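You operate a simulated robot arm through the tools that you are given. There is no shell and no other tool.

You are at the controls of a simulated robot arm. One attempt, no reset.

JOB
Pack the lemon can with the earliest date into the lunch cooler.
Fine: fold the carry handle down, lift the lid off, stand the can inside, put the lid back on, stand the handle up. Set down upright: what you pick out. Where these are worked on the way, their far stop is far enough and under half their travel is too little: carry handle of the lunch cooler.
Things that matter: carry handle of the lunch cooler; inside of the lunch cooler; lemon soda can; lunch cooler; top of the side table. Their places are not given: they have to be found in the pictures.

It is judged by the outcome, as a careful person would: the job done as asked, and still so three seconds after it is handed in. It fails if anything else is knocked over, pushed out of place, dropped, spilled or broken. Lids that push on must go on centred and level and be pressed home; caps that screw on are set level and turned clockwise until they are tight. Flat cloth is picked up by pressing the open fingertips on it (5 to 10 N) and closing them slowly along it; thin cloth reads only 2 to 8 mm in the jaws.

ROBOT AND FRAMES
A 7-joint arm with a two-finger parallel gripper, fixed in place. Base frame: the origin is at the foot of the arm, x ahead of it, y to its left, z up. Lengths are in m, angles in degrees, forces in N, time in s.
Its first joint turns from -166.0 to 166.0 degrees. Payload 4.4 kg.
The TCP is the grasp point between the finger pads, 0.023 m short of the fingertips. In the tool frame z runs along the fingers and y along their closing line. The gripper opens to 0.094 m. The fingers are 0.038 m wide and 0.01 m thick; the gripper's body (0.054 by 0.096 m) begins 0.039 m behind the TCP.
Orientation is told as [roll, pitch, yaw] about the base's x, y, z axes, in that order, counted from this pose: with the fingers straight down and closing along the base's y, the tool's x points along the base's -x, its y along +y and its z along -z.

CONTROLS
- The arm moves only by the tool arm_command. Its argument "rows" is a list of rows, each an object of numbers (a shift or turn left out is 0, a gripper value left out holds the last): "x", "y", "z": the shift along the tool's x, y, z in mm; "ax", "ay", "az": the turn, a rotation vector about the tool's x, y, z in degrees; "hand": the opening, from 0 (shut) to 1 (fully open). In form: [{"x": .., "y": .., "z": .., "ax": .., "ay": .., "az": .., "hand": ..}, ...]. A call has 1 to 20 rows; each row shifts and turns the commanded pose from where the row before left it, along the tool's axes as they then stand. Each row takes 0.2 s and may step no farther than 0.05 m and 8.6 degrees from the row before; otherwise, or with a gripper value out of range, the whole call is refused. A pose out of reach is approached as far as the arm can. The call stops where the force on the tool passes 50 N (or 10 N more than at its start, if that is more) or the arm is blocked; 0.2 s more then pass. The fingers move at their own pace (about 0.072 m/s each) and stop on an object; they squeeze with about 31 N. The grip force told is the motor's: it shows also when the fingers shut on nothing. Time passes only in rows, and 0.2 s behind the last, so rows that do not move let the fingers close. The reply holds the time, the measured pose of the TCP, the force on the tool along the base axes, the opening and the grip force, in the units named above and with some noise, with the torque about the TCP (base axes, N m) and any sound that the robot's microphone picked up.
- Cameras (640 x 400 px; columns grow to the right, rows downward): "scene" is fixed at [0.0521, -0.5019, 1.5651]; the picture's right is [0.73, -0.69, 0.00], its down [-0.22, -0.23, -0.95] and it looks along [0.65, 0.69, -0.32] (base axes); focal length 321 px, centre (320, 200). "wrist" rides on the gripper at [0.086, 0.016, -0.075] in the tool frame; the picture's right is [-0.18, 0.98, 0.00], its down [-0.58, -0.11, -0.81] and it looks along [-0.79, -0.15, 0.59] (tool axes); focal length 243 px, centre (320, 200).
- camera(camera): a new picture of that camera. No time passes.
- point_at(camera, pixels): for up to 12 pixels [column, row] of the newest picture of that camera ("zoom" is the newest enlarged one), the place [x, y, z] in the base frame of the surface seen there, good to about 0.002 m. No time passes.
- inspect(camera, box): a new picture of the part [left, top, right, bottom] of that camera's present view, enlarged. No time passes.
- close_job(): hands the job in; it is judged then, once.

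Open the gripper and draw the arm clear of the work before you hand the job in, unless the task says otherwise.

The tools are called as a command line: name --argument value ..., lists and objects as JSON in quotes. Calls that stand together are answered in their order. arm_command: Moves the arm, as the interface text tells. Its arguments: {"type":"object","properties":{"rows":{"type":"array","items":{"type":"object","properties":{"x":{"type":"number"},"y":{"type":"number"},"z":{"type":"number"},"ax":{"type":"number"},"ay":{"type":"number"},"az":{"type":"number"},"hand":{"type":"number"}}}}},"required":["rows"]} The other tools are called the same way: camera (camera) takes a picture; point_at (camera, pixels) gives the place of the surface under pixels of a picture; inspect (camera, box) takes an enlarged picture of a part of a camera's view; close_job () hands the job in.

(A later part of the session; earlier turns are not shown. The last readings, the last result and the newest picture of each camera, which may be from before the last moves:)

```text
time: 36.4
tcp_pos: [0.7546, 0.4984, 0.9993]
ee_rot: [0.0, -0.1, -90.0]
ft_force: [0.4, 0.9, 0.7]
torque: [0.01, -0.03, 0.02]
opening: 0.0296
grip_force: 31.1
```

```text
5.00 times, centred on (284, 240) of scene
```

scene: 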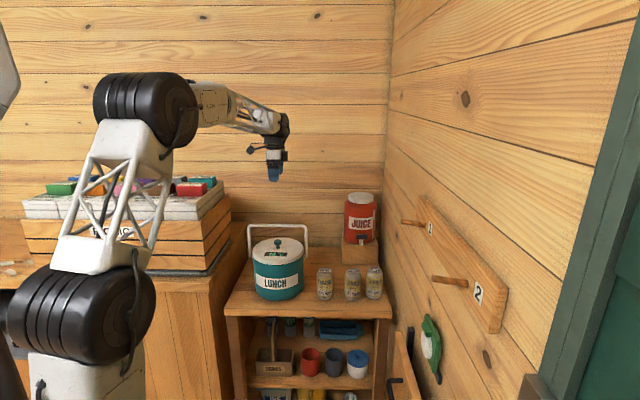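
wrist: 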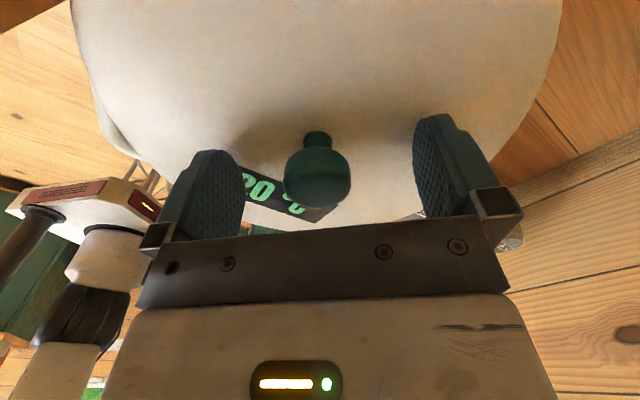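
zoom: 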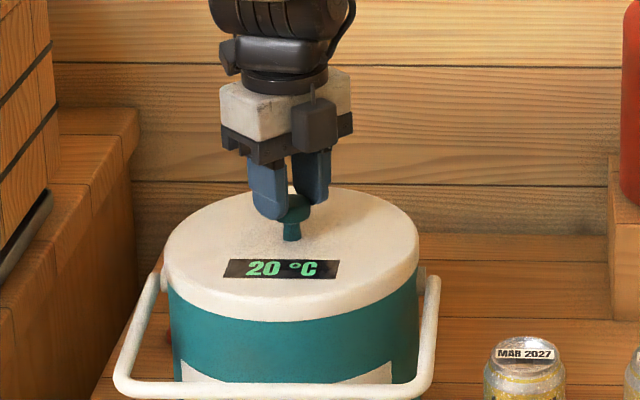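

The lid doesn't appear to have risen: the display is still at row 268 and there's no load. The fingers may have slid up the cap, so I'll look closer.

inspect --camera "scene" --box '[262, 222, 310, 252]'

camera --camera "wrist"

inspect --camera "scene" --box '[240, 230, 320, 280]'

```text
13.33 times, centred on (286, 237) of scene
```

zoom: 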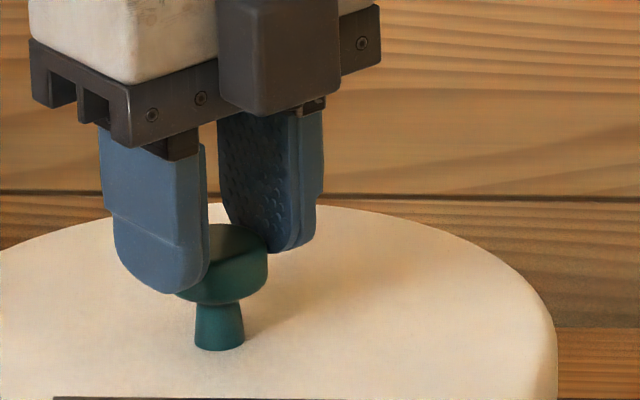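

```text
taken
```

wrist: 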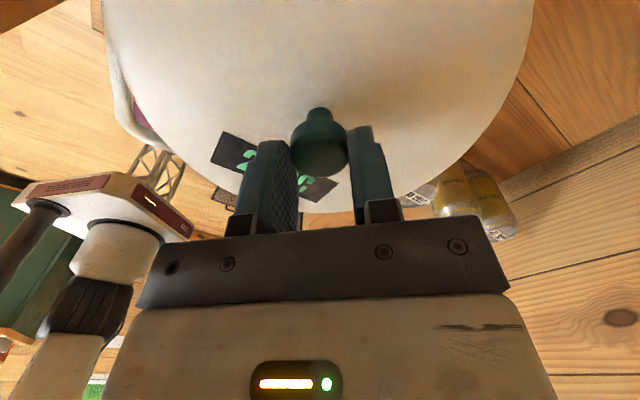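

```text
8.00 times, centred on (280, 255) of scene
```

zoom: 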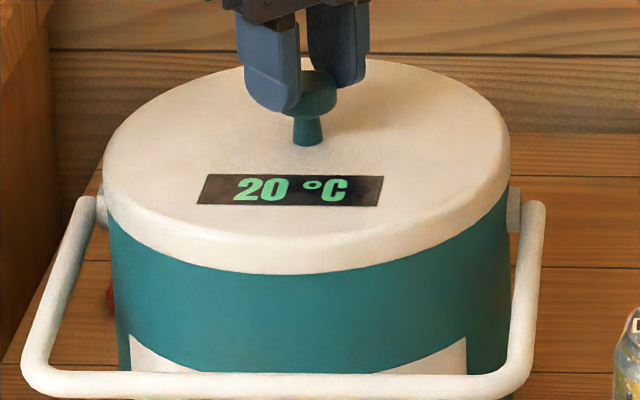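

The pads slid up the cap while the lid stayed seated. I'll reopen partly, shift 3 mm to centre on the knob, go lower (tips ~2 mm above the lid) and regrip before a gentler pull.

arm_command --rows '[{"hand": 0.5}, {"hand": 0.5}, {"x": 3}, {"z": 10}, {"z": 10}, {"z": 3}, {}]'

inspect --camera "wrist" --box '[200, 60, 440, 240]'

```text
time: 38.0
tcp_pos: [0.7545, 0.5008, 0.9765]
ee_rot: [0.0, -0.1, -90.1]
ft_force: [-0.4, -0.2, 0.3]
torque: [0.01, -0.03, -0.01]
opening: 0.0471
grip_force: 0.1
```

```text
2.22 times, centred on (320, 150) of wrist
```

zoom: 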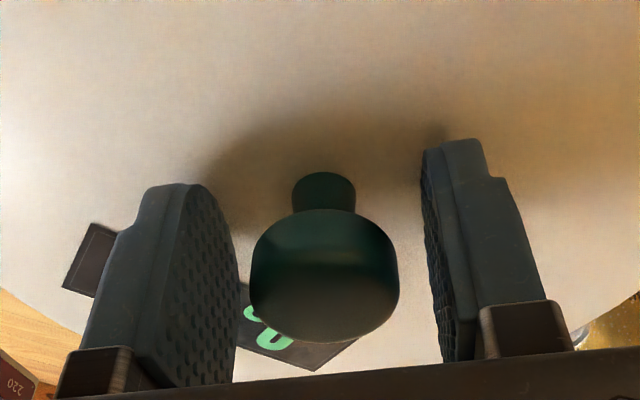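

The knob sits between the pads. I'll close fully, wait for grip, then pull up just 2 mm and read the force.

arm_command --rows '[{"hand": 0.25}, {"hand": 0}, {}, {}]'

arm_command --rows '[{"z": -2}]'

arm_command --rows '[{"z": -2}]'

```text
time: 39.0
tcp_pos: [0.7535, 0.5023, 0.9768]
ee_rot: [0.0, 0.0, -90.0]
ft_force: [-0.4, 0.1, 1.0]
torque: [-0.01, -0.02, 0.04]
opening: 0.0303
grip_force: 31.4
```

```text
time: 39.4
tcp_pos: [0.7514, 0.5027, 0.9767]
ee_rot: [0.0, -0.2, -90.0]
ft_force: [-0.2, -0.2, -0.4]
torque: [0.0, 0.02, 0.04]
opening: 0.0307
grip_force: 31.1
```

```text
time: 39.8
tcp_pos: [0.7547, 0.5014, 0.98]
ee_rot: [0.0, -0.1, -90.0]
ft_force: [0.5, 0.1, -0.9]
torque: [-0.05, 0.0, -0.01]
opening: 0.0306
grip_force: 31.2
```

Only about 1 N so far. I'll check whether the lid is coming up with the hand.

inspect --camera "scene" --box '[240, 230, 320, 280]'

```text
8.00 times, centred on (280, 255) of scene
```

zoom: 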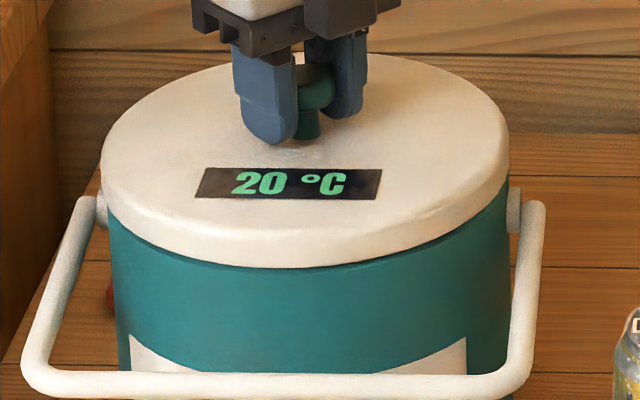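

The lid is now rising with the hand: the display went from row 190 to 183 and the lid's lower edge from 272 to 265. I'll keep lifting slowly.

arm_command --rows '[{"z": -3}, {"z": -3}, {"z": -3}, {"z": -3}]'

inspect --camera "scene" --box '[240, 230, 320, 280]'

```text
time: 40.8
tcp_pos: [0.7539, 0.5027, 0.9907]
ee_rot: [0.1, -0.1, -90.0]
ft_force: [-0.8, -1.1, -0.7]
torque: [-0.02, -0.01, 0.0]
opening: 0.0305
grip_force: 30.7
```

```text
8.00 times, centred on (280, 255) of scene
```

zoom: 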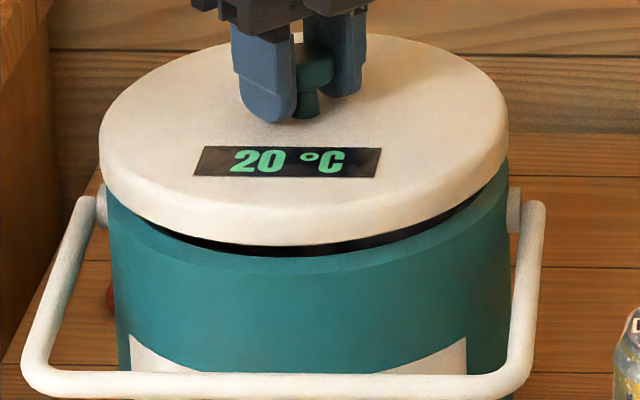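

The lid is off its seat, 14–16 mm up and roughly level. I'll raise to z≈1.08 and carry it smoothly over to the free spot P at (0.956,0.4145).

arm_command --rows '[{"z": -10}, {"z": -20}, {"z": -30}, {"z": -30}, {"y": 15, "x": -6.5}, {"y": 25, "x": -10.8}, {"y": 30, "x": -12.9}, {"y": 30, "x": -12.9}, {"y": 30, "x": -12.9}, {"y": 30, "x": -12.9}, {"y": 25, "x": -10.8}, {"y": 16.8, "x": -7.3}, {}]'

inspect --camera "scene" --box '[220, 180, 400, 292]'

camera --camera "wrist"

```text
time: 43.6
tcp_pos: [0.9562, 0.4167, 1.0821]
ee_rot: [-0.1, -0.1, -90.0]
ft_force: [0.2, -0.2, -1.3]
torque: [-0.04, -0.01, -0.01]
opening: 0.0306
grip_force: 30.7
```

```text
3.56 times, centred on (310, 236) of scene
```

zoom: 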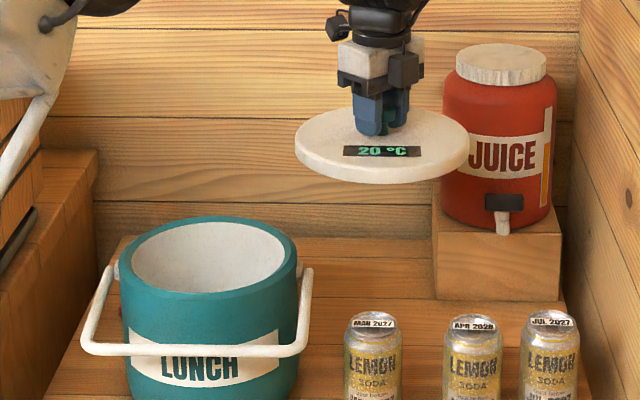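

```text
taken
```

wrist: 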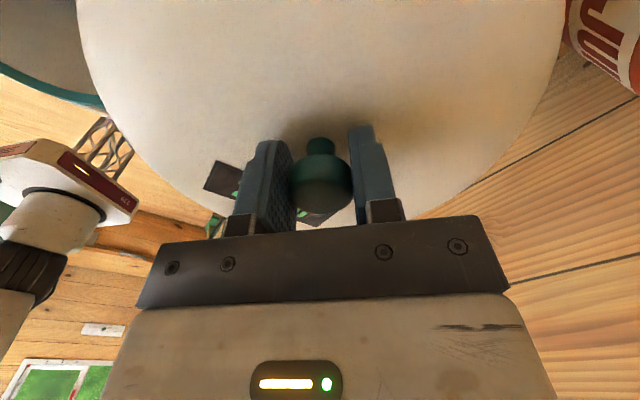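

The lid hangs level in the hand as a thin disc. I'll measure its edges against the obstacles before lowering it at P.

point_at --camera "zoom" --pixels '[[300, 142], [466, 142], [382, 170], [345, 113], [382, 178], [300, 150], [465, 152], [430, 115], [382, 160]]'

inspect --camera "scene" --box '[240, 235, 320, 285]'

```text
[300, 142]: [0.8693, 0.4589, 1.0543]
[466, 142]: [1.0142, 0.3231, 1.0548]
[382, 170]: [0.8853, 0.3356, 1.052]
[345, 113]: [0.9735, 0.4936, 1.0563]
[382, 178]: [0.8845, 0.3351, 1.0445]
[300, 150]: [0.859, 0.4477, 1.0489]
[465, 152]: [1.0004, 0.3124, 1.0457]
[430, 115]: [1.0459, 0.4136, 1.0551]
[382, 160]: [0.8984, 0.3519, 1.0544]
```

```text
8.00 times, centred on (280, 260) of scene
```

zoom: 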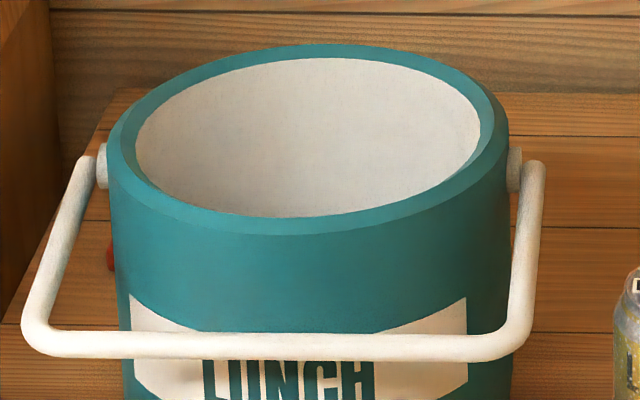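

The lid top is 26.5 mm below the TCP and its centre is ≈(0.953,0.405), a bit close to the MAR can. I'll shift 8 mm in +y and 3 mm in +x, then lower to about 25 mm above the table.

arm_command --rows '[{"x": 8, "y": 3}, {"z": 30}, {"z": 40}, {"z": 40}, {"z": 40}, {"z": 40}, {"z": 30}, {"z": 20}, {}]'

inspect --camera "scene" --box '[220, 200, 400, 312]'

```text
time: 45.6
tcp_pos: [0.9585, 0.4226, 0.8411]
ee_rot: [0.0, -0.1, -90.0]
ft_force: [0.3, 0.1, -1.1]
torque: [0.01, -0.04, 0.02]
opening: 0.0306
grip_force: 31.0
```

```text
3.56 times, centred on (310, 256) of scene
```

zoom: 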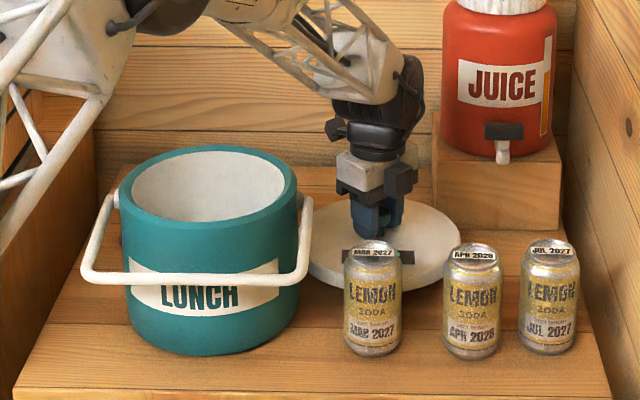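

The lid hovers behind the MAR can. I'll check its edge positions against the can, cooler and juice box before setting it down.

point_at --camera "zoom" --pixels '[[457, 245], [425, 283], [325, 275], [430, 212], [420, 270], [318, 245], [448, 262]]'

inspect --camera "scene" --box '[295, 235, 375, 285]'

```text
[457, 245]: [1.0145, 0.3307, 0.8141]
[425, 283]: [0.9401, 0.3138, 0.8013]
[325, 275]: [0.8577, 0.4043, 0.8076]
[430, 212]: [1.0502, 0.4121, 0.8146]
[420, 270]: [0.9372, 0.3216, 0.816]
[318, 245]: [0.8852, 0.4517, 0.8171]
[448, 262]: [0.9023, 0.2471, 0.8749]
```

```text
8.00 times, centred on (335, 260) of scene
```

zoom: 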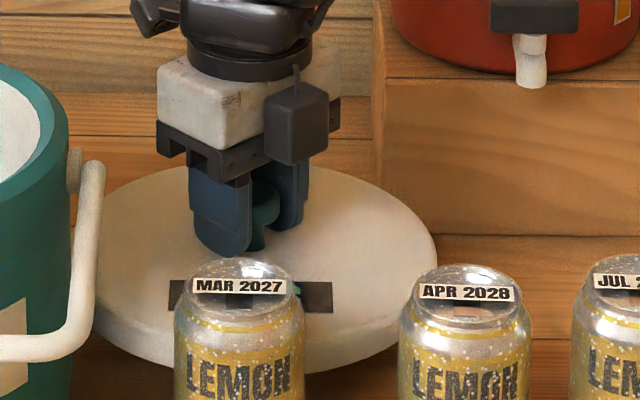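

Clearances are ~17 mm to the can, ~17 mm to the cooler and ~12 mm to the box. I'll lower gently until the table carries the lid.

arm_command --rows '[{"z": 8}, {"z": 8}]'

arm_command --rows '[{"z": 5}]'

arm_command --rows '[{"z": 4}]'

arm_command --rows '[{"z": 3}]'

```text
time: 46.2
tcp_pos: [0.9588, 0.4233, 0.8263]
ee_rot: [0.0, -0.1, -90.0]
ft_force: [0.0, 0.4, -1.0]
torque: [0.0, 0.0, 0.04]
opening: 0.0306
grip_force: 30.7
```

```text
time: 46.6
tcp_pos: [0.9583, 0.4226, 0.8202]
ee_rot: [-0.1, -0.1, -90.0]
ft_force: [-0.2, -0.3, -0.4]
torque: [-0.01, 0.0, -0.04]
opening: 0.0305
grip_force: 31.1
```

```text
time: 47.0
tcp_pos: [0.9589, 0.423, 0.8159]
ee_rot: [0.0, -0.1, -90.0]
ft_force: [-0.1, 0.4, -1.0]
torque: [0.01, -0.02, 0.03]
opening: 0.0308
grip_force: 30.9
```

```text
time: 47.4
tcp_pos: [0.96, 0.4227, 0.8144]
ee_rot: [-0.1, -0.1, -90.0]
ft_force: [-2.5, -1.5, 3.2]
torque: [-0.13, 0.1, -0.01]
opening: 0.0305
grip_force: 31.1
```

The table now carries the lid (+3.2 N at TCP z≈0.814). I'll open the jaws moderately, then lift straight up.

arm_command --rows '[{"hand": 0.5}, {"hand": 0.7}, {}, {"z": -20}, {"z": -35}, {"z": -45}, {"z": -45}, {"z": -45}, {"z": -40, "hand": 1}, {}]'

inspect --camera "scene" --box '[220, 200, 400, 312]'

camera --camera "wrist"

```text
time: 49.6
tcp_pos: [0.9584, 0.4227, 1.0451]
ee_rot: [0.0, -0.2, -90.0]
ft_force: [0.1, -0.2, 0.6]
torque: [0.01, 0.0, 0.01]
opening: 0.094
grip_force: 0.0
```

```text
3.56 times, centred on (310, 256) of scene
```

zoom: 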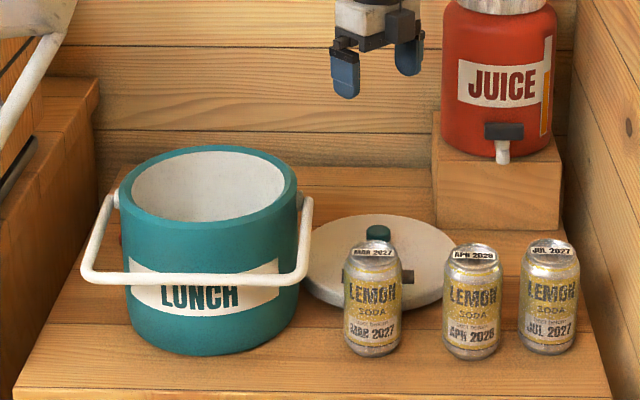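

```text
taken
```

wrist: 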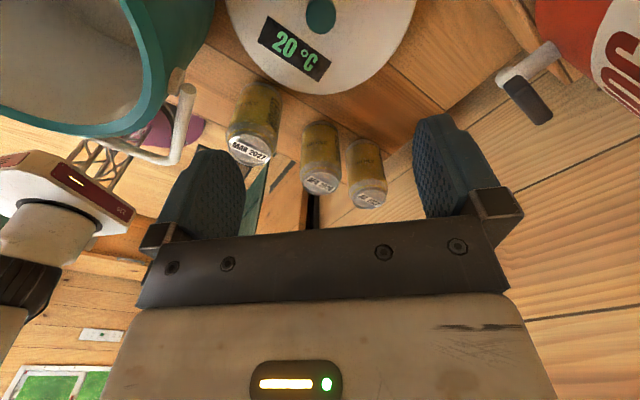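

The lid rests flat behind the cans. The wrist view also shows part of the cooler interior at top left, so I'll sample the interior, the rim and the lid knob positions.

inspect --camera "wrist" --box '[0, 0, 240, 150]'

point_at --camera "wrist" --pixels '[[60, 20], [60, 60], [20, 90], [100, 90], [130, 40], [150, 80], [322, 15], [248, 150], [320, 183], [368, 198]]'

point_at --camera "scene" --pixels '[[281, 243], [282, 270], [270, 245], [295, 250]]'

```text
2.67 times, centred on (120, 75) of wrist
```

zoom: 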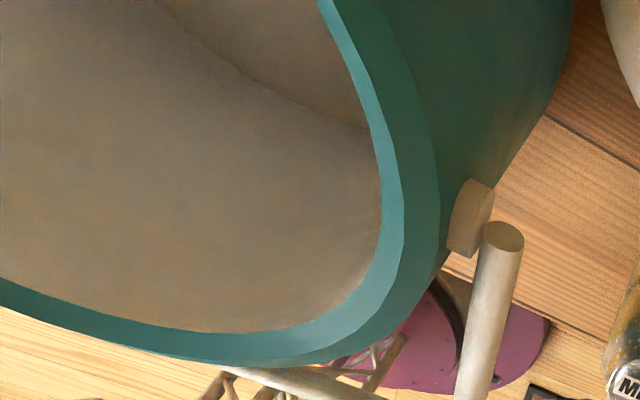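

```text
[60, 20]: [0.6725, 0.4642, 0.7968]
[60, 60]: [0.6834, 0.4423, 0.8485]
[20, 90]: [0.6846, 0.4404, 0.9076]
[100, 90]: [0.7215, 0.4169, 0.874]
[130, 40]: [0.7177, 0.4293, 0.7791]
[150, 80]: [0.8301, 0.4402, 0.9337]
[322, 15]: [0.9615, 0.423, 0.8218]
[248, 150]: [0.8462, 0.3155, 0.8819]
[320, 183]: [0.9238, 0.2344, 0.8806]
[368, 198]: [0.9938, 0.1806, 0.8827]
```

```text
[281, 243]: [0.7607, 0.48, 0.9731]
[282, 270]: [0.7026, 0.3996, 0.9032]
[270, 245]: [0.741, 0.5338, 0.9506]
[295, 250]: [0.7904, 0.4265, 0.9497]
```

The cooler interior is empty: floor z≈0.779, inner radius ≈0.085, rim ≈0.934. The MAR can top is at ≈0.882. I'll turn to yaw −110° so the camera stays clear of the handle pivot, and move above the MAR can at (0.8475,0.3115).

arm_command --rows '[{"az": 7}, {"az": 7}, {"az": 6}, {"x": -35.6, "y": -16.6}, {"x": -35.6, "y": -16.6}, {"x": -35.6, "y": -16.6}, {"x": -35.6, "y": -16.5}, {"z": 40}, {}]'

camera --camera "wrist"

inspect --camera "scene" --box '[240, 200, 400, 300]'

```text
time: 51.6
tcp_pos: [0.8473, 0.3125, 1.0039]
ee_rot: [0.0, 0.0, -109.9]
ft_force: [0.1, 1.0, -0.9]
torque: [-0.02, 0.01, 0.0]
opening: 0.0942
grip_force: 0.0
```

```text
taken
```

wrist: 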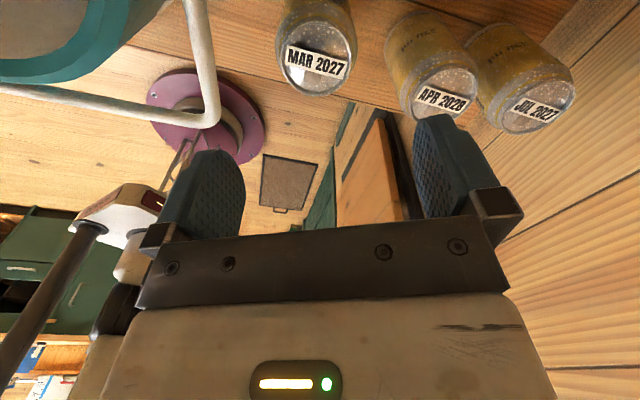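

```text
4.00 times, centred on (320, 250) of scene
```

zoom: 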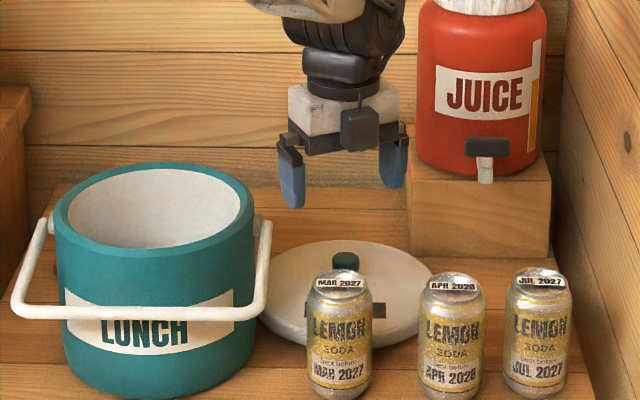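

The MAR can is at (318,60) in the wrist view, between the fingers. I'll measure its top rim precisely.

inspect --camera "wrist" --box '[262, 0, 374, 110]'

```text
3.64 times, centred on (318, 55) of wrist
```

zoom: 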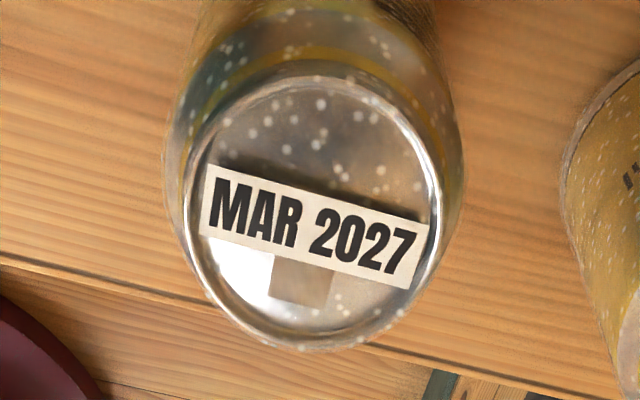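

point_at --camera "zoom" --pixels '[[190, 195], [440, 200], [305, 342], [320, 80], [315, 215], [170, 150], [457, 150], [215, 290], [410, 300]]'

```text
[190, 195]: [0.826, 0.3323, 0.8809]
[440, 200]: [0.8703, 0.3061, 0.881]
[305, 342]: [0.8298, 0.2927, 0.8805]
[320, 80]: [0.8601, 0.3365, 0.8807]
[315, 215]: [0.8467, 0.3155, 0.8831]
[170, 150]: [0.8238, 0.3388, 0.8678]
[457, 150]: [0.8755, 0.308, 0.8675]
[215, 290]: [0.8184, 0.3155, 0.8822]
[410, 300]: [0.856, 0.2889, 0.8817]
```

The rim fit puts the can axis at ≈(0.845,0.3138). I'll shift 2 mm, narrow the jaws slightly to 82 mm, and lower to TCP z≈0.872 around the can.

arm_command --rows '[{"y": -2, "hand": 0.88}, {"z": 40}, {"z": 30}, {"z": 20}, {}]'

camera --camera "wrist"

inspect --camera "scene" --box '[280, 220, 376, 280]'

```text
time: 52.8
tcp_pos: [0.8458, 0.3127, 0.9135]
ee_rot: [0.0, 0.0, -110.0]
ft_force: [0.2, 0.6, -0.4]
torque: [0.02, -0.01, 0.01]
opening: 0.0826
grip_force: 0.1
```

```text
taken
```

wrist: 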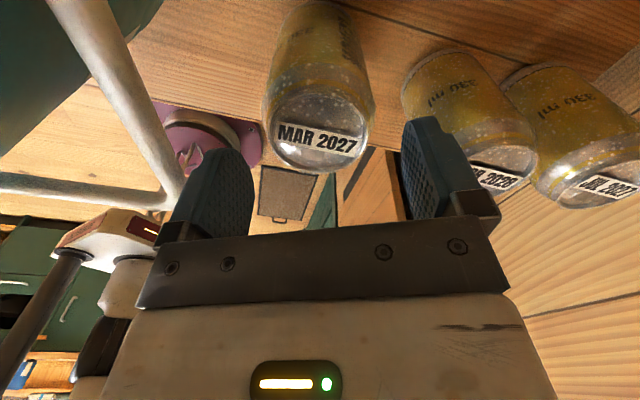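

```text
6.67 times, centred on (328, 250) of scene
```

zoom: 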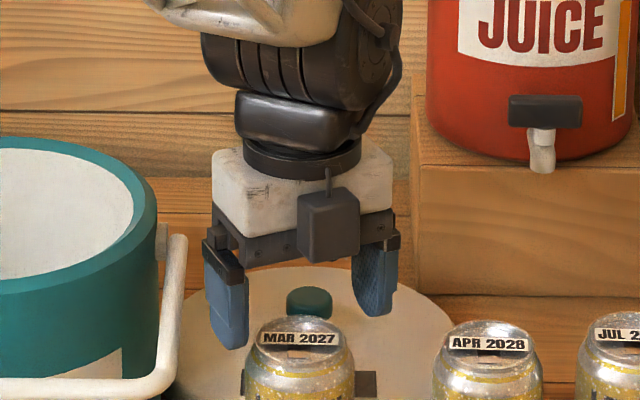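

The fingers straddle the can with margin on both sides. I'll lower the last 40 mm in careful steps.

arm_command --rows '[{"z": 10}, {"z": 10}, {"z": 10}, {"z": 10}, {}]'

inspect --camera "scene" --box '[280, 230, 376, 290]'

camera --camera "wrist"

```text
time: 54.0
tcp_pos: [0.8459, 0.3135, 0.8728]
ee_rot: [0.0, 0.0, -110.0]
ft_force: [0.0, 0.2, 0.2]
torque: [-0.01, 0.0, 0.03]
opening: 0.0827
grip_force: 0.0
```

```text
6.67 times, centred on (328, 260) of scene
```

zoom: 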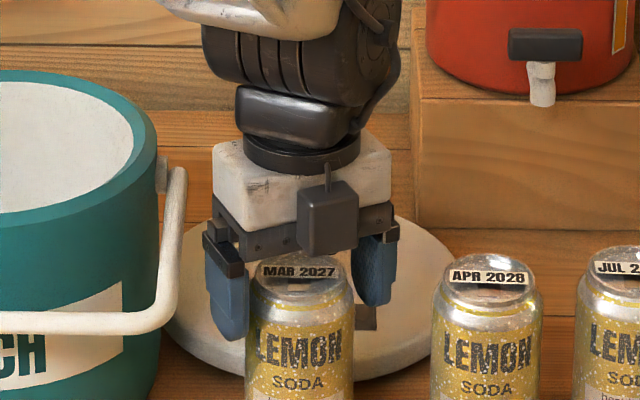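

```text
taken
```

wrist: 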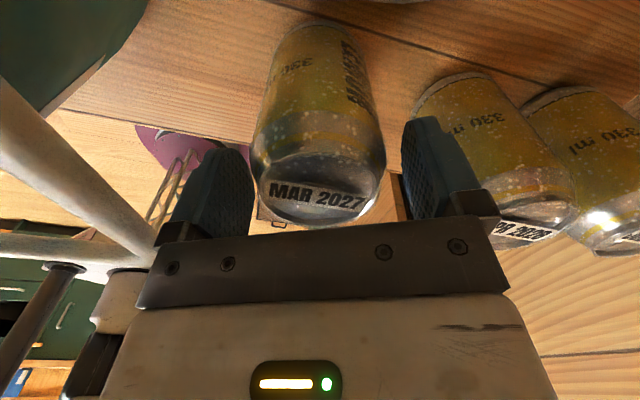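

The can is between the pads and nothing is touching. I'll close on it.

arm_command --rows '[{"hand": 0.75}, {"hand": 0.65}, {"hand": 0.5}, {"hand": 0.3}, {}, {}]'

```text
time: 55.4
tcp_pos: [0.8464, 0.3134, 0.8744]
ee_rot: [0.0, -0.1, -110.0]
ft_force: [-0.1, 0.1, 0.0]
torque: [0.02, -0.06, 0.0]
opening: 0.065
grip_force: 31.1
```

The can is gripped (65 mm opening). I'll lift straight up, first slowly, to z≈1.09 so its base clears the cooler rim.

arm_command --rows '[{"z": -5}, {"z": -15}, {"z": -30}, {"z": -40}, {"z": -45}, {"z": -45}, {"z": -37}, {}]'

camera --camera "scene"

inspect --camera "scene" --box '[220, 180, 400, 292]'

```text
time: 57.2
tcp_pos: [0.8457, 0.3141, 1.0913]
ee_rot: [0.1, -0.2, -110.0]
ft_force: [-0.5, -0.2, -2.6]
torque: [-0.01, 0.0, -0.02]
opening: 0.0647
grip_force: 31.0
```

```text
taken
```

scene: 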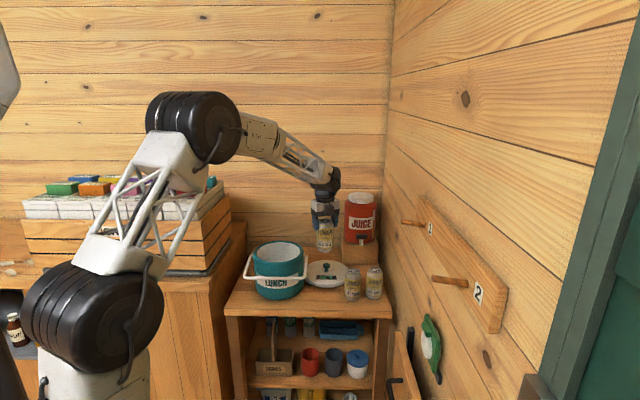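

```text
3.56 times, centred on (310, 236) of scene
```

zoom: 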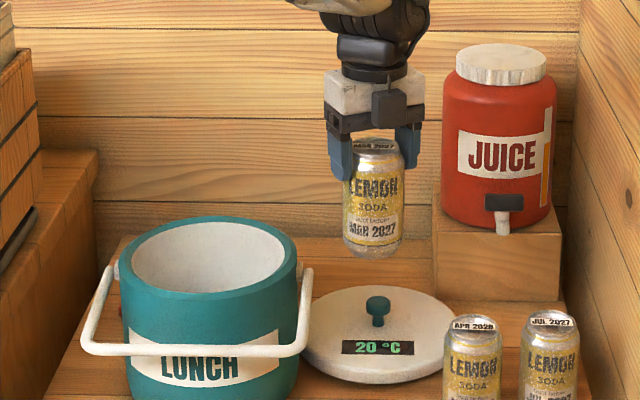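

The can is held upright, clear of everything. I'll measure the cooler rim to aim for the middle.

point_at --camera "zoom" --pixels '[[127, 250], [293, 250], [210, 219], [210, 292], [160, 225], [262, 226], [150, 282], [270, 282], [377, 300], [320, 325], [450, 335], [210, 262]]'

```text
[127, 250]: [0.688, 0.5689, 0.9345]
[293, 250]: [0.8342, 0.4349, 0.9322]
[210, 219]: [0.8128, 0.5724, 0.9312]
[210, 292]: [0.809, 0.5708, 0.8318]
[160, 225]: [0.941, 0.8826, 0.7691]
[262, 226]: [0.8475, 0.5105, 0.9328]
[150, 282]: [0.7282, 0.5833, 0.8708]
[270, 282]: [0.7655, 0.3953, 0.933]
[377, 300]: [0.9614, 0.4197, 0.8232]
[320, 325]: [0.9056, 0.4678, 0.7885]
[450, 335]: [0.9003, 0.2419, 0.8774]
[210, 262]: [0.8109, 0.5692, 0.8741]
```

The rim fit confirms the cooler centre at (0.753,0.493), with outer radius 0.10 and z≈0.933. I'll carry the can over the opening.

arm_command --rows '[{"x": 15, "y": -16}, {"x": 22, "y": -24}, {"x": 25, "y": -27}, {"x": 25, "y": -27}, {"x": 25, "y": -27}, {"x": 15, "y": -16}, {"x": 9.5, "y": -11.3}, {}]'

inspect --camera "scene" --box '[220, 180, 400, 292]'

camera --camera "wrist"

```text
time: 59.0
tcp_pos: [0.7532, 0.4905, 1.0914]
ee_rot: [0.1, -0.2, -110.0]
ft_force: [0.4, 0.5, -3.2]
torque: [0.01, 0.03, 0.0]
opening: 0.0648
grip_force: 31.1
```

```text
3.56 times, centred on (310, 236) of scene
```

zoom: 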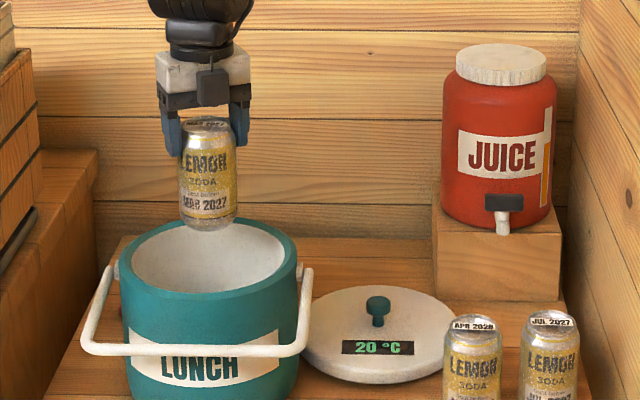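

```text
taken
```

wrist: 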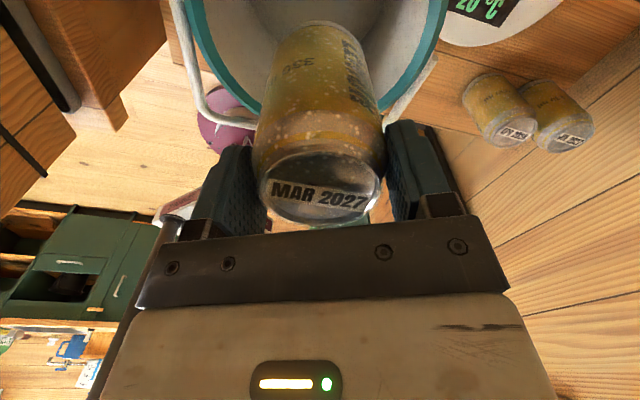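

The can hangs over the middle of the opening. I'll lower it inside to about 15 mm above the floor.

arm_command --rows '[{"z": 25}, {"z": 30}, {"z": 30}, {"z": 30}, {"z": 30}, {"z": 25}, {"z": 12}, {}]'

inspect --camera "scene" --box '[220, 200, 348, 280]'

```text
time: 60.8
tcp_pos: [0.7542, 0.4918, 0.9087]
ee_rot: [0.0, 0.0, -110.0]
ft_force: [0.4, 0.3, -4.5]
torque: [0.01, 0.01, 0.01]
opening: 0.0647
grip_force: 31.2
```

```text
5.00 times, centred on (284, 240) of scene
```

zoom: 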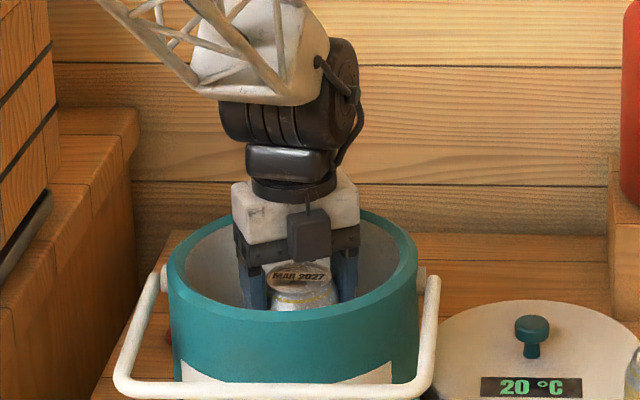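

No contact yet at TCP z=0.909. I'll step down gently to find the floor.

arm_command --rows '[{"z": 5}, {"z": 4}]'

arm_command --rows '[{"z": 3}]'

arm_command --rows '[{"z": 2}]'

arm_command --rows '[{"z": 2}]'

```text
time: 61.4
tcp_pos: [0.7523, 0.4926, 0.8997]
ee_rot: [0.0, -0.1, -110.0]
ft_force: [0.9, 0.5, -4.2]
torque: [-0.01, -0.02, 0.01]
opening: 0.065
grip_force: 31.0
```

```text
time: 61.8
tcp_pos: [0.7522, 0.4903, 0.8969]
ee_rot: [0.1, 0.0, -110.0]
ft_force: [0.7, 0.4, -3.0]
torque: [-0.01, 0.0, -0.03]
opening: 0.0649
grip_force: 31.3
```

```text
time: 62.2
tcp_pos: [0.753, 0.4906, 0.8948]
ee_rot: [-0.1, -0.2, -109.9]
ft_force: [-0.3, 0.3, -3.5]
torque: [0.04, 0.03, -0.01]
opening: 0.0651
grip_force: 30.9
```

```text
time: 62.6
tcp_pos: [0.7536, 0.4915, 0.8911]
ee_rot: [-0.1, -0.1, -110.1]
ft_force: [0.9, -0.4, -4.6]
torque: [-0.01, -0.03, -0.02]
opening: 0.0649
grip_force: 31.0
```

The can still hangs freely (−4 N). I'll keep stepping down 1–2 mm at a time.

arm_command --rows '[{"z": 1.5}]'

arm_command --rows '[{"z": 1.5}]'

arm_command --rows '[{"z": 1.5}]'

```text
time: 63.0
tcp_pos: [0.7533, 0.4909, 0.8918]
ee_rot: [0.1, -0.1, -110.0]
ft_force: [-3.5, -2.2, 9.3]
torque: [-0.53, 0.13, -0.1]
opening: 0.0648
grip_force: 30.8
```

```text
time: 63.4
tcp_pos: [0.7532, 0.4914, 0.8915]
ee_rot: [0.1, 0.0, -110.1]
ft_force: [-7.6, -2.5, 25.3]
torque: [-0.17, 0.36, 0.02]
opening: 0.065
grip_force: 31.2
```

```text
time: 63.8
tcp_pos: [0.752, 0.4917, 0.8912]
ee_rot: [0.1, 0.1, -110.0]
ft_force: [-3.6, 3.9, 33.4]
torque: [0.26, 0.23, 0.15]
opening: 0.065
grip_force: 30.6
```

The can base is on the floor; the load is centred under the TCP. I overshot slightly, so I'll back up 2.5 mm to relax the force, then open the jaws.

arm_command --rows '[{"z": -2.5}, {"hand": 0.75}, {"hand": 0.86}, {}, {}]'

inspect --camera "scene" --box '[220, 200, 348, 280]'

```text
time: 65.0
tcp_pos: [0.7533, 0.491, 0.89]
ee_rot: [-0.1, -0.2, -109.9]
ft_force: [-0.7, 0.1, 0.1]
torque: [0.01, -0.01, -0.01]
opening: 0.0808
grip_force: 0.1
```

```text
5.00 times, centred on (284, 240) of scene
```

zoom: 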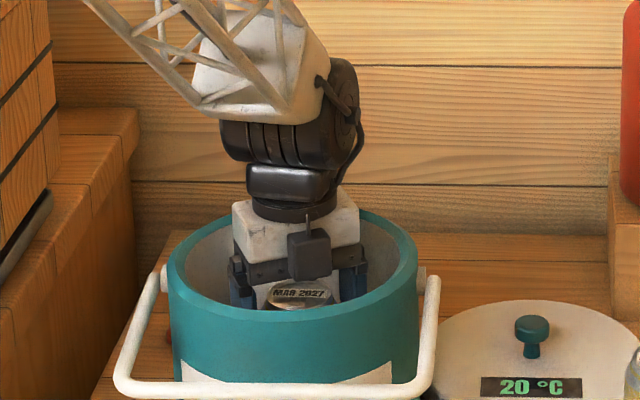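

The can is released and standing on the floor of the cooler. I'll withdraw straight up and verify.

arm_command --rows '[{"z": -10}, {"z": -20}, {"z": -35}, {"z": -45}, {"z": -45}, {"z": -40}, {}]'

inspect --camera "scene" --box '[220, 180, 400, 292]'

camera --camera "wrist"

```text
time: 66.6
tcp_pos: [0.7534, 0.4906, 1.0861]
ee_rot: [0.1, 0.0, -110.0]
ft_force: [-0.7, 0.0, -0.4]
torque: [-0.02, 0.03, -0.01]
opening: 0.0808
grip_force: 0.0
```

```text
3.56 times, centred on (310, 236) of scene
```

zoom: 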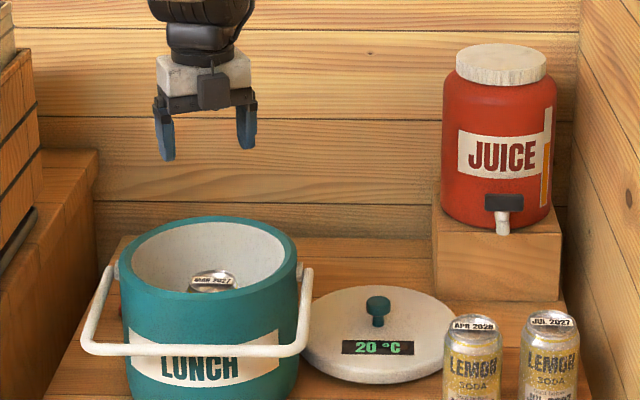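

```text
taken
```

wrist: 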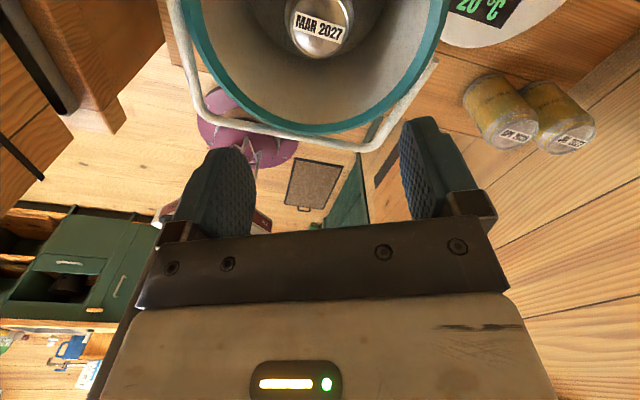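

The MAR 2027 can stands upright in the cooler. Now for the lid: I'll turn back to yaw −90° and return over the spot where I released it (TCP ≈(0.9587,0.4228)).

arm_command --rows '[{"az": -7, "hand": 0.7}, {"az": -7}, {"az": -6}, {"y": 35, "x": -11.7}, {"y": 40, "x": -13.3}, {"y": 40, "x": -13.3}, {"y": 40, "x": -13.3}, {"y": 30, "x": -10}, {"y": 20.6, "x": -6.9}, {"z": 40}, {"z": 45}, {"z": 45}, {"z": 40}, {}]'

camera --camera "wrist"

inspect --camera "scene" --box '[280, 220, 376, 280]'

```text
time: 69.6
tcp_pos: [0.9578, 0.4235, 0.9151]
ee_rot: [0.0, -0.1, -90.1]
ft_force: [0.8, 0.6, 0.4]
torque: [0.04, 0.02, -0.03]
opening: 0.0657
grip_force: 0.1
```

```text
taken
```

wrist: 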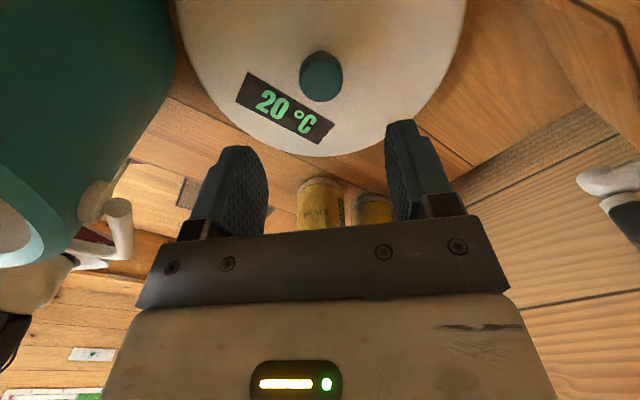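

```text
6.67 times, centred on (328, 250) of scene
```

zoom: 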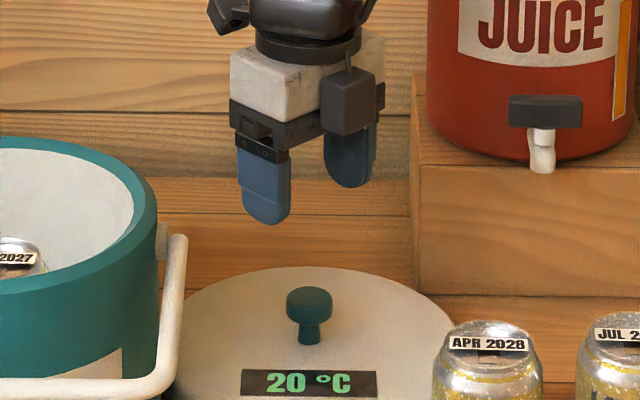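

The knob is centred between the fingers again. I'll lower the remaining ~100 mm and check before closing.

arm_command --rows '[{"z": 35}, {"z": 35}, {"z": 20}, {"z": 11}, {}]'

inspect --camera "scene" --box '[280, 230, 376, 290]'

inspect --camera "wrist" --box '[200, 60, 440, 240]'

```text
time: 70.8
tcp_pos: [0.9592, 0.4231, 0.815]
ee_rot: [0.0, -0.1, -89.9]
ft_force: [0.7, -0.3, 0.2]
torque: [-0.03, -0.01, -0.01]
opening: 0.0658
grip_force: 0.1
```

```text
6.67 times, centred on (328, 260) of scene
```

zoom: 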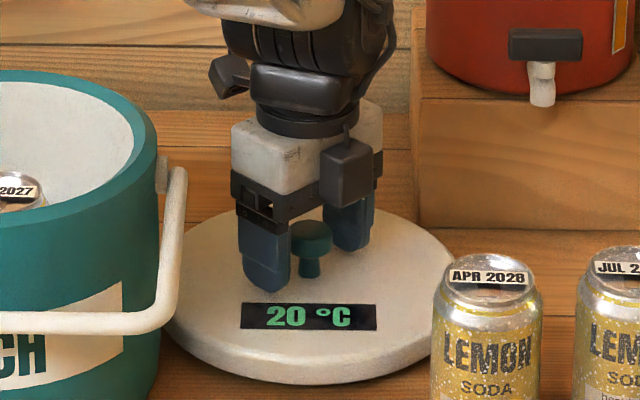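

```text
2.22 times, centred on (320, 150) of wrist
```

zoom: 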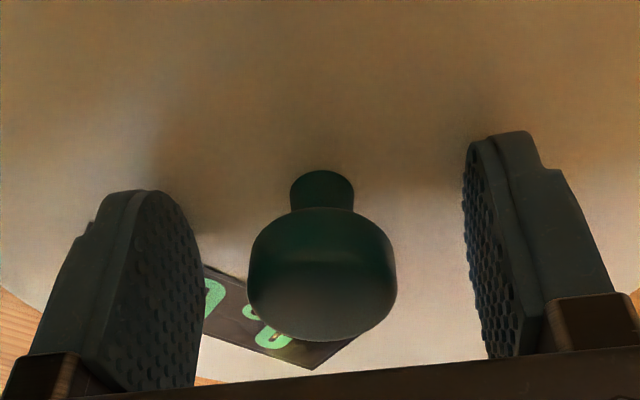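

The relation matches the original grasp: knob at (322,275), as before. I'll close, then lift a few millimetres and verify the lid comes along level.

arm_command --rows '[{"hand": 0.4}, {"hand": 0.2}, {"hand": 0}, {}, {}, {"z": -3}, {"z": -5}, {"z": -12}, {}]'

inspect --camera "scene" --box '[280, 230, 376, 290]'

```text
time: 72.8
tcp_pos: [0.9593, 0.4232, 0.8341]
ee_rot: [0.0, 0.0, -90.1]
ft_force: [0.8, 0.1, -0.6]
torque: [0.0, 0.03, -0.02]
opening: 0.0306
grip_force: 30.6
```

```text
6.67 times, centred on (328, 260) of scene
```

zoom: 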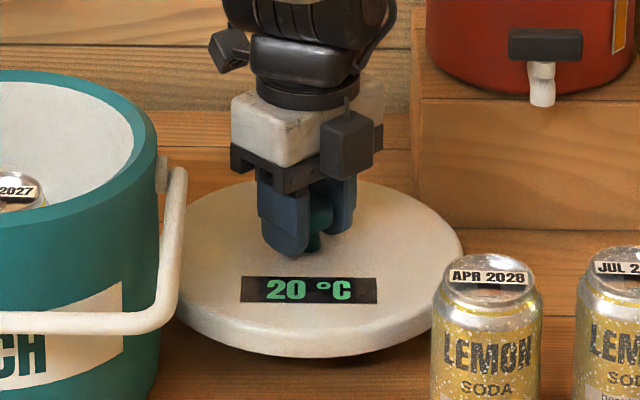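

The lid is up and level. I'll raise to z≈1.083 and carry it back over the cooler by exactly reversing the earlier shifts.

arm_command --rows '[{"z": -30}, {"z": -45}, {"z": -45}, {"z": -45}, {"z": -45}, {"z": -38}, {"y": -15, "x": 5.8}, {"y": -25, "x": 9.6}, {"y": -30, "x": 11.6}, {"y": -30, "x": 11.6}, {"y": -30, "x": 11.6}, {"y": -30, "x": 11.6}, {"y": -25, "x": 9.6}, {"y": -19.8, "x": 7.6}, {}]'

inspect --camera "scene" --box '[220, 180, 400, 292]'

```text
time: 76.0
tcp_pos: [0.7528, 0.5014, 1.0825]
ee_rot: [0.0, -0.2, -90.0]
ft_force: [-0.5, 0.1, -1.3]
torque: [0.0, 0.0, -0.01]
opening: 0.0308
grip_force: 30.9
```

```text
3.56 times, centred on (310, 236) of scene
```

zoom: 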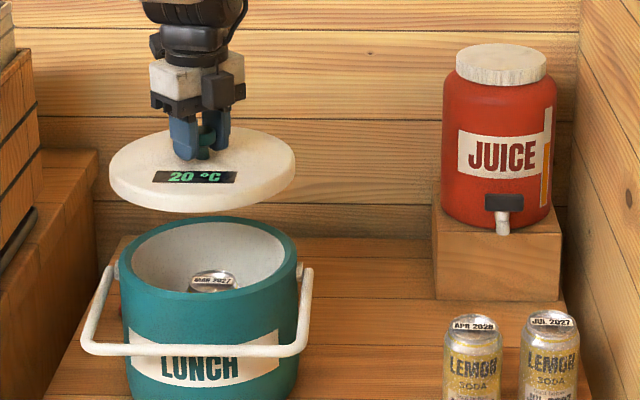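

The lid is above the cooler. I'll lower it to about 16 mm above its seat and compare with the picture taken at the same height when lifting it off.

arm_command --rows '[{"z": 25}, {"z": 25}, {"z": 20}, {"z": 15}, {"z": 5}, {}]'

inspect --camera "scene" --box '[240, 230, 320, 280]'

```text
time: 77.4
tcp_pos: [0.755, 0.5033, 0.9928]
ee_rot: [0.0, -0.1, -89.9]
ft_force: [0.3, 0.1, -1.0]
torque: [0.03, -0.01, -0.01]
opening: 0.0307
grip_force: 31.2
```

```text
8.00 times, centred on (280, 255) of scene
```

zoom: 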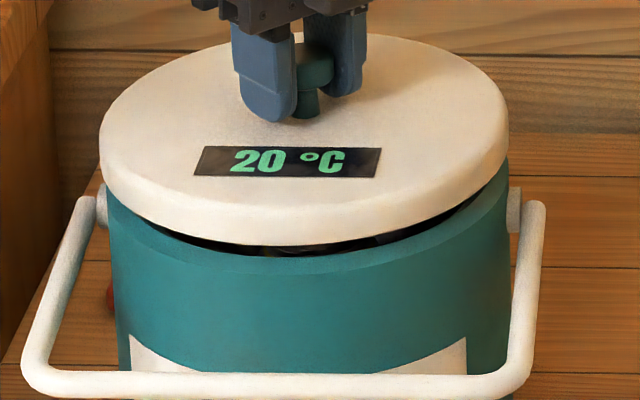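

The picture matches the lift-off view: display at (193–381, row 161), left edge at 98. I'll lower slowly onto the seat.

arm_command --rows '[{"z": 4}, {"z": 4}]'

arm_command --rows '[{"z": 3}]'

arm_command --rows '[{"z": 2}]'

arm_command --rows '[{"z": 2}]'

```text
time: 78.0
tcp_pos: [0.7539, 0.5017, 0.9842]
ee_rot: [0.0, -0.1, -90.0]
ft_force: [0.6, 0.5, -0.8]
torque: [-0.01, 0.01, -0.01]
opening: 0.0306
grip_force: 31.0
```

```text
time: 78.4
tcp_pos: [0.7539, 0.5022, 0.9832]
ee_rot: [0.1, -0.2, -89.9]
ft_force: [0.6, -5.4, 1.2]
torque: [-0.05, -0.02, -0.03]
opening: 0.0307
grip_force: 31.2
```

```text
time: 78.8
tcp_pos: [0.7541, 0.5023, 0.9799]
ee_rot: [0.0, -0.1, -90.0]
ft_force: [0.6, -6.8, 1.6]
torque: [-0.08, -0.02, -0.05]
opening: 0.0304
grip_force: 30.3
```

```text
time: 79.2
tcp_pos: [0.7543, 0.5028, 0.977]
ee_rot: [-0.1, -0.1, -90.0]
ft_force: [-0.1, -4.6, 0.6]
torque: [-0.04, -0.01, -0.03]
opening: 0.0309
grip_force: 31.4
```

There's a mild sideways reaction of −5 N in y, so the plug is being guided by the rim about a millimetre off. I'll ease 1 mm in −y and go on down in small steps.

arm_command --rows '[{"x": -1}]'

arm_command --rows '[{"z": 1}]'

arm_command --rows '[{"z": 1}]'

inspect --camera "scene" --box '[240, 230, 320, 280]'

```text
time: 79.6
tcp_pos: [0.7527, 0.5014, 0.977]
ee_rot: [0.1, -0.1, -90.0]
ft_force: [0.4, 0.2, -1.4]
torque: [-0.01, -0.01, -0.01]
opening: 0.0308
grip_force: 31.4
```

```text
time: 80.0
tcp_pos: [0.7541, 0.5007, 0.9764]
ee_rot: [-0.1, 0.0, -89.9]
ft_force: [-0.4, 1.1, -0.3]
torque: [-0.01, 0.1, 0.01]
opening: 0.0308
grip_force: 30.7
```

```text
time: 80.4
tcp_pos: [0.7535, 0.501, 0.9766]
ee_rot: [0.1, -0.1, -90.0]
ft_force: [-2.6, 0.5, 5.3]
torque: [-0.06, 0.06, 0.0]
opening: 0.0304
grip_force: 31.1
```

```text
8.00 times, centred on (280, 255) of scene
```

zoom: 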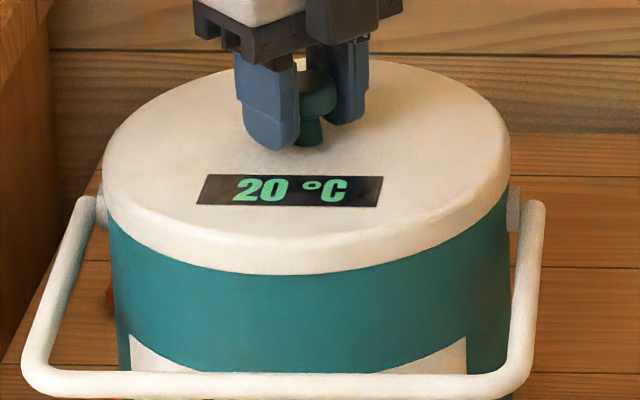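

The lid is seated, with the display back at row 190 and +5 N. I'll press it down in small steps to push it home and listen for a click.

arm_command --rows '[{"z": 1}]'

arm_command --rows '[{"z": 1}]'

arm_command --rows '[{"z": 1}]'

```text
time: 80.8
tcp_pos: [0.7542, 0.5015, 0.9765]
ee_rot: [0.0, 0.1, -90.1]
ft_force: [-7.0, -4.0, 18.4]
torque: [-0.13, 0.07, 0.0]
opening: 0.0308
grip_force: 31.6
```

```text
time: 81.2
tcp_pos: [0.7544, 0.5017, 0.9762]
ee_rot: [0.1, 0.1, -90.1]
ft_force: [-11.9, -5.7, 35.1]
torque: [-0.12, 0.11, -0.03]
opening: 0.0304
grip_force: 31.2
```

```text
time: 81.6
tcp_pos: [0.7547, 0.5013, 0.9731]
ee_rot: [0.1, -0.1, -90.0]
ft_force: [-5.4, 1.5, 34.8]
torque: [-0.04, 0.04, -0.05]
opening: 0.0305
grip_force: 30.6
```

About 35 N was applied and the lid sits level. I'll relieve the force, open, rise above the knob, shut the fingers, and then press straight on top of the knob.

arm_command --rows '[{"z": -3}, {"hand": 0.5}, {"hand": 0.6}, {"z": -15}, {"z": -30}, {"z": -15, "hand": 0}, {}, {}]'

inspect --camera "scene" --box '[240, 230, 320, 280]'

camera --camera "wrist"

```text
time: 83.4
tcp_pos: [0.7542, 0.5018, 1.0362]
ee_rot: [-0.1, -0.1, -90.0]
ft_force: [-0.2, 1.0, -0.4]
torque: [0.04, 0.04, -0.01]
opening: 0.0
grip_force: 31.0
heard: snap
```

```text
8.00 times, centred on (280, 255) of scene
```

zoom: 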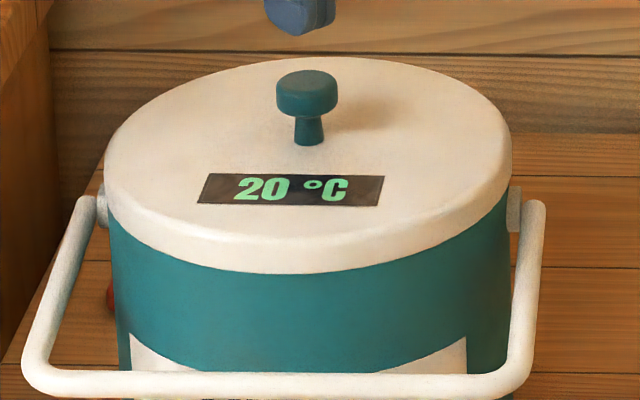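

```text
taken
```

wrist: 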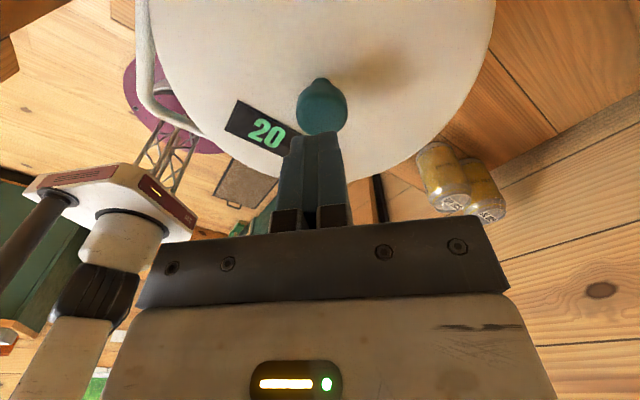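

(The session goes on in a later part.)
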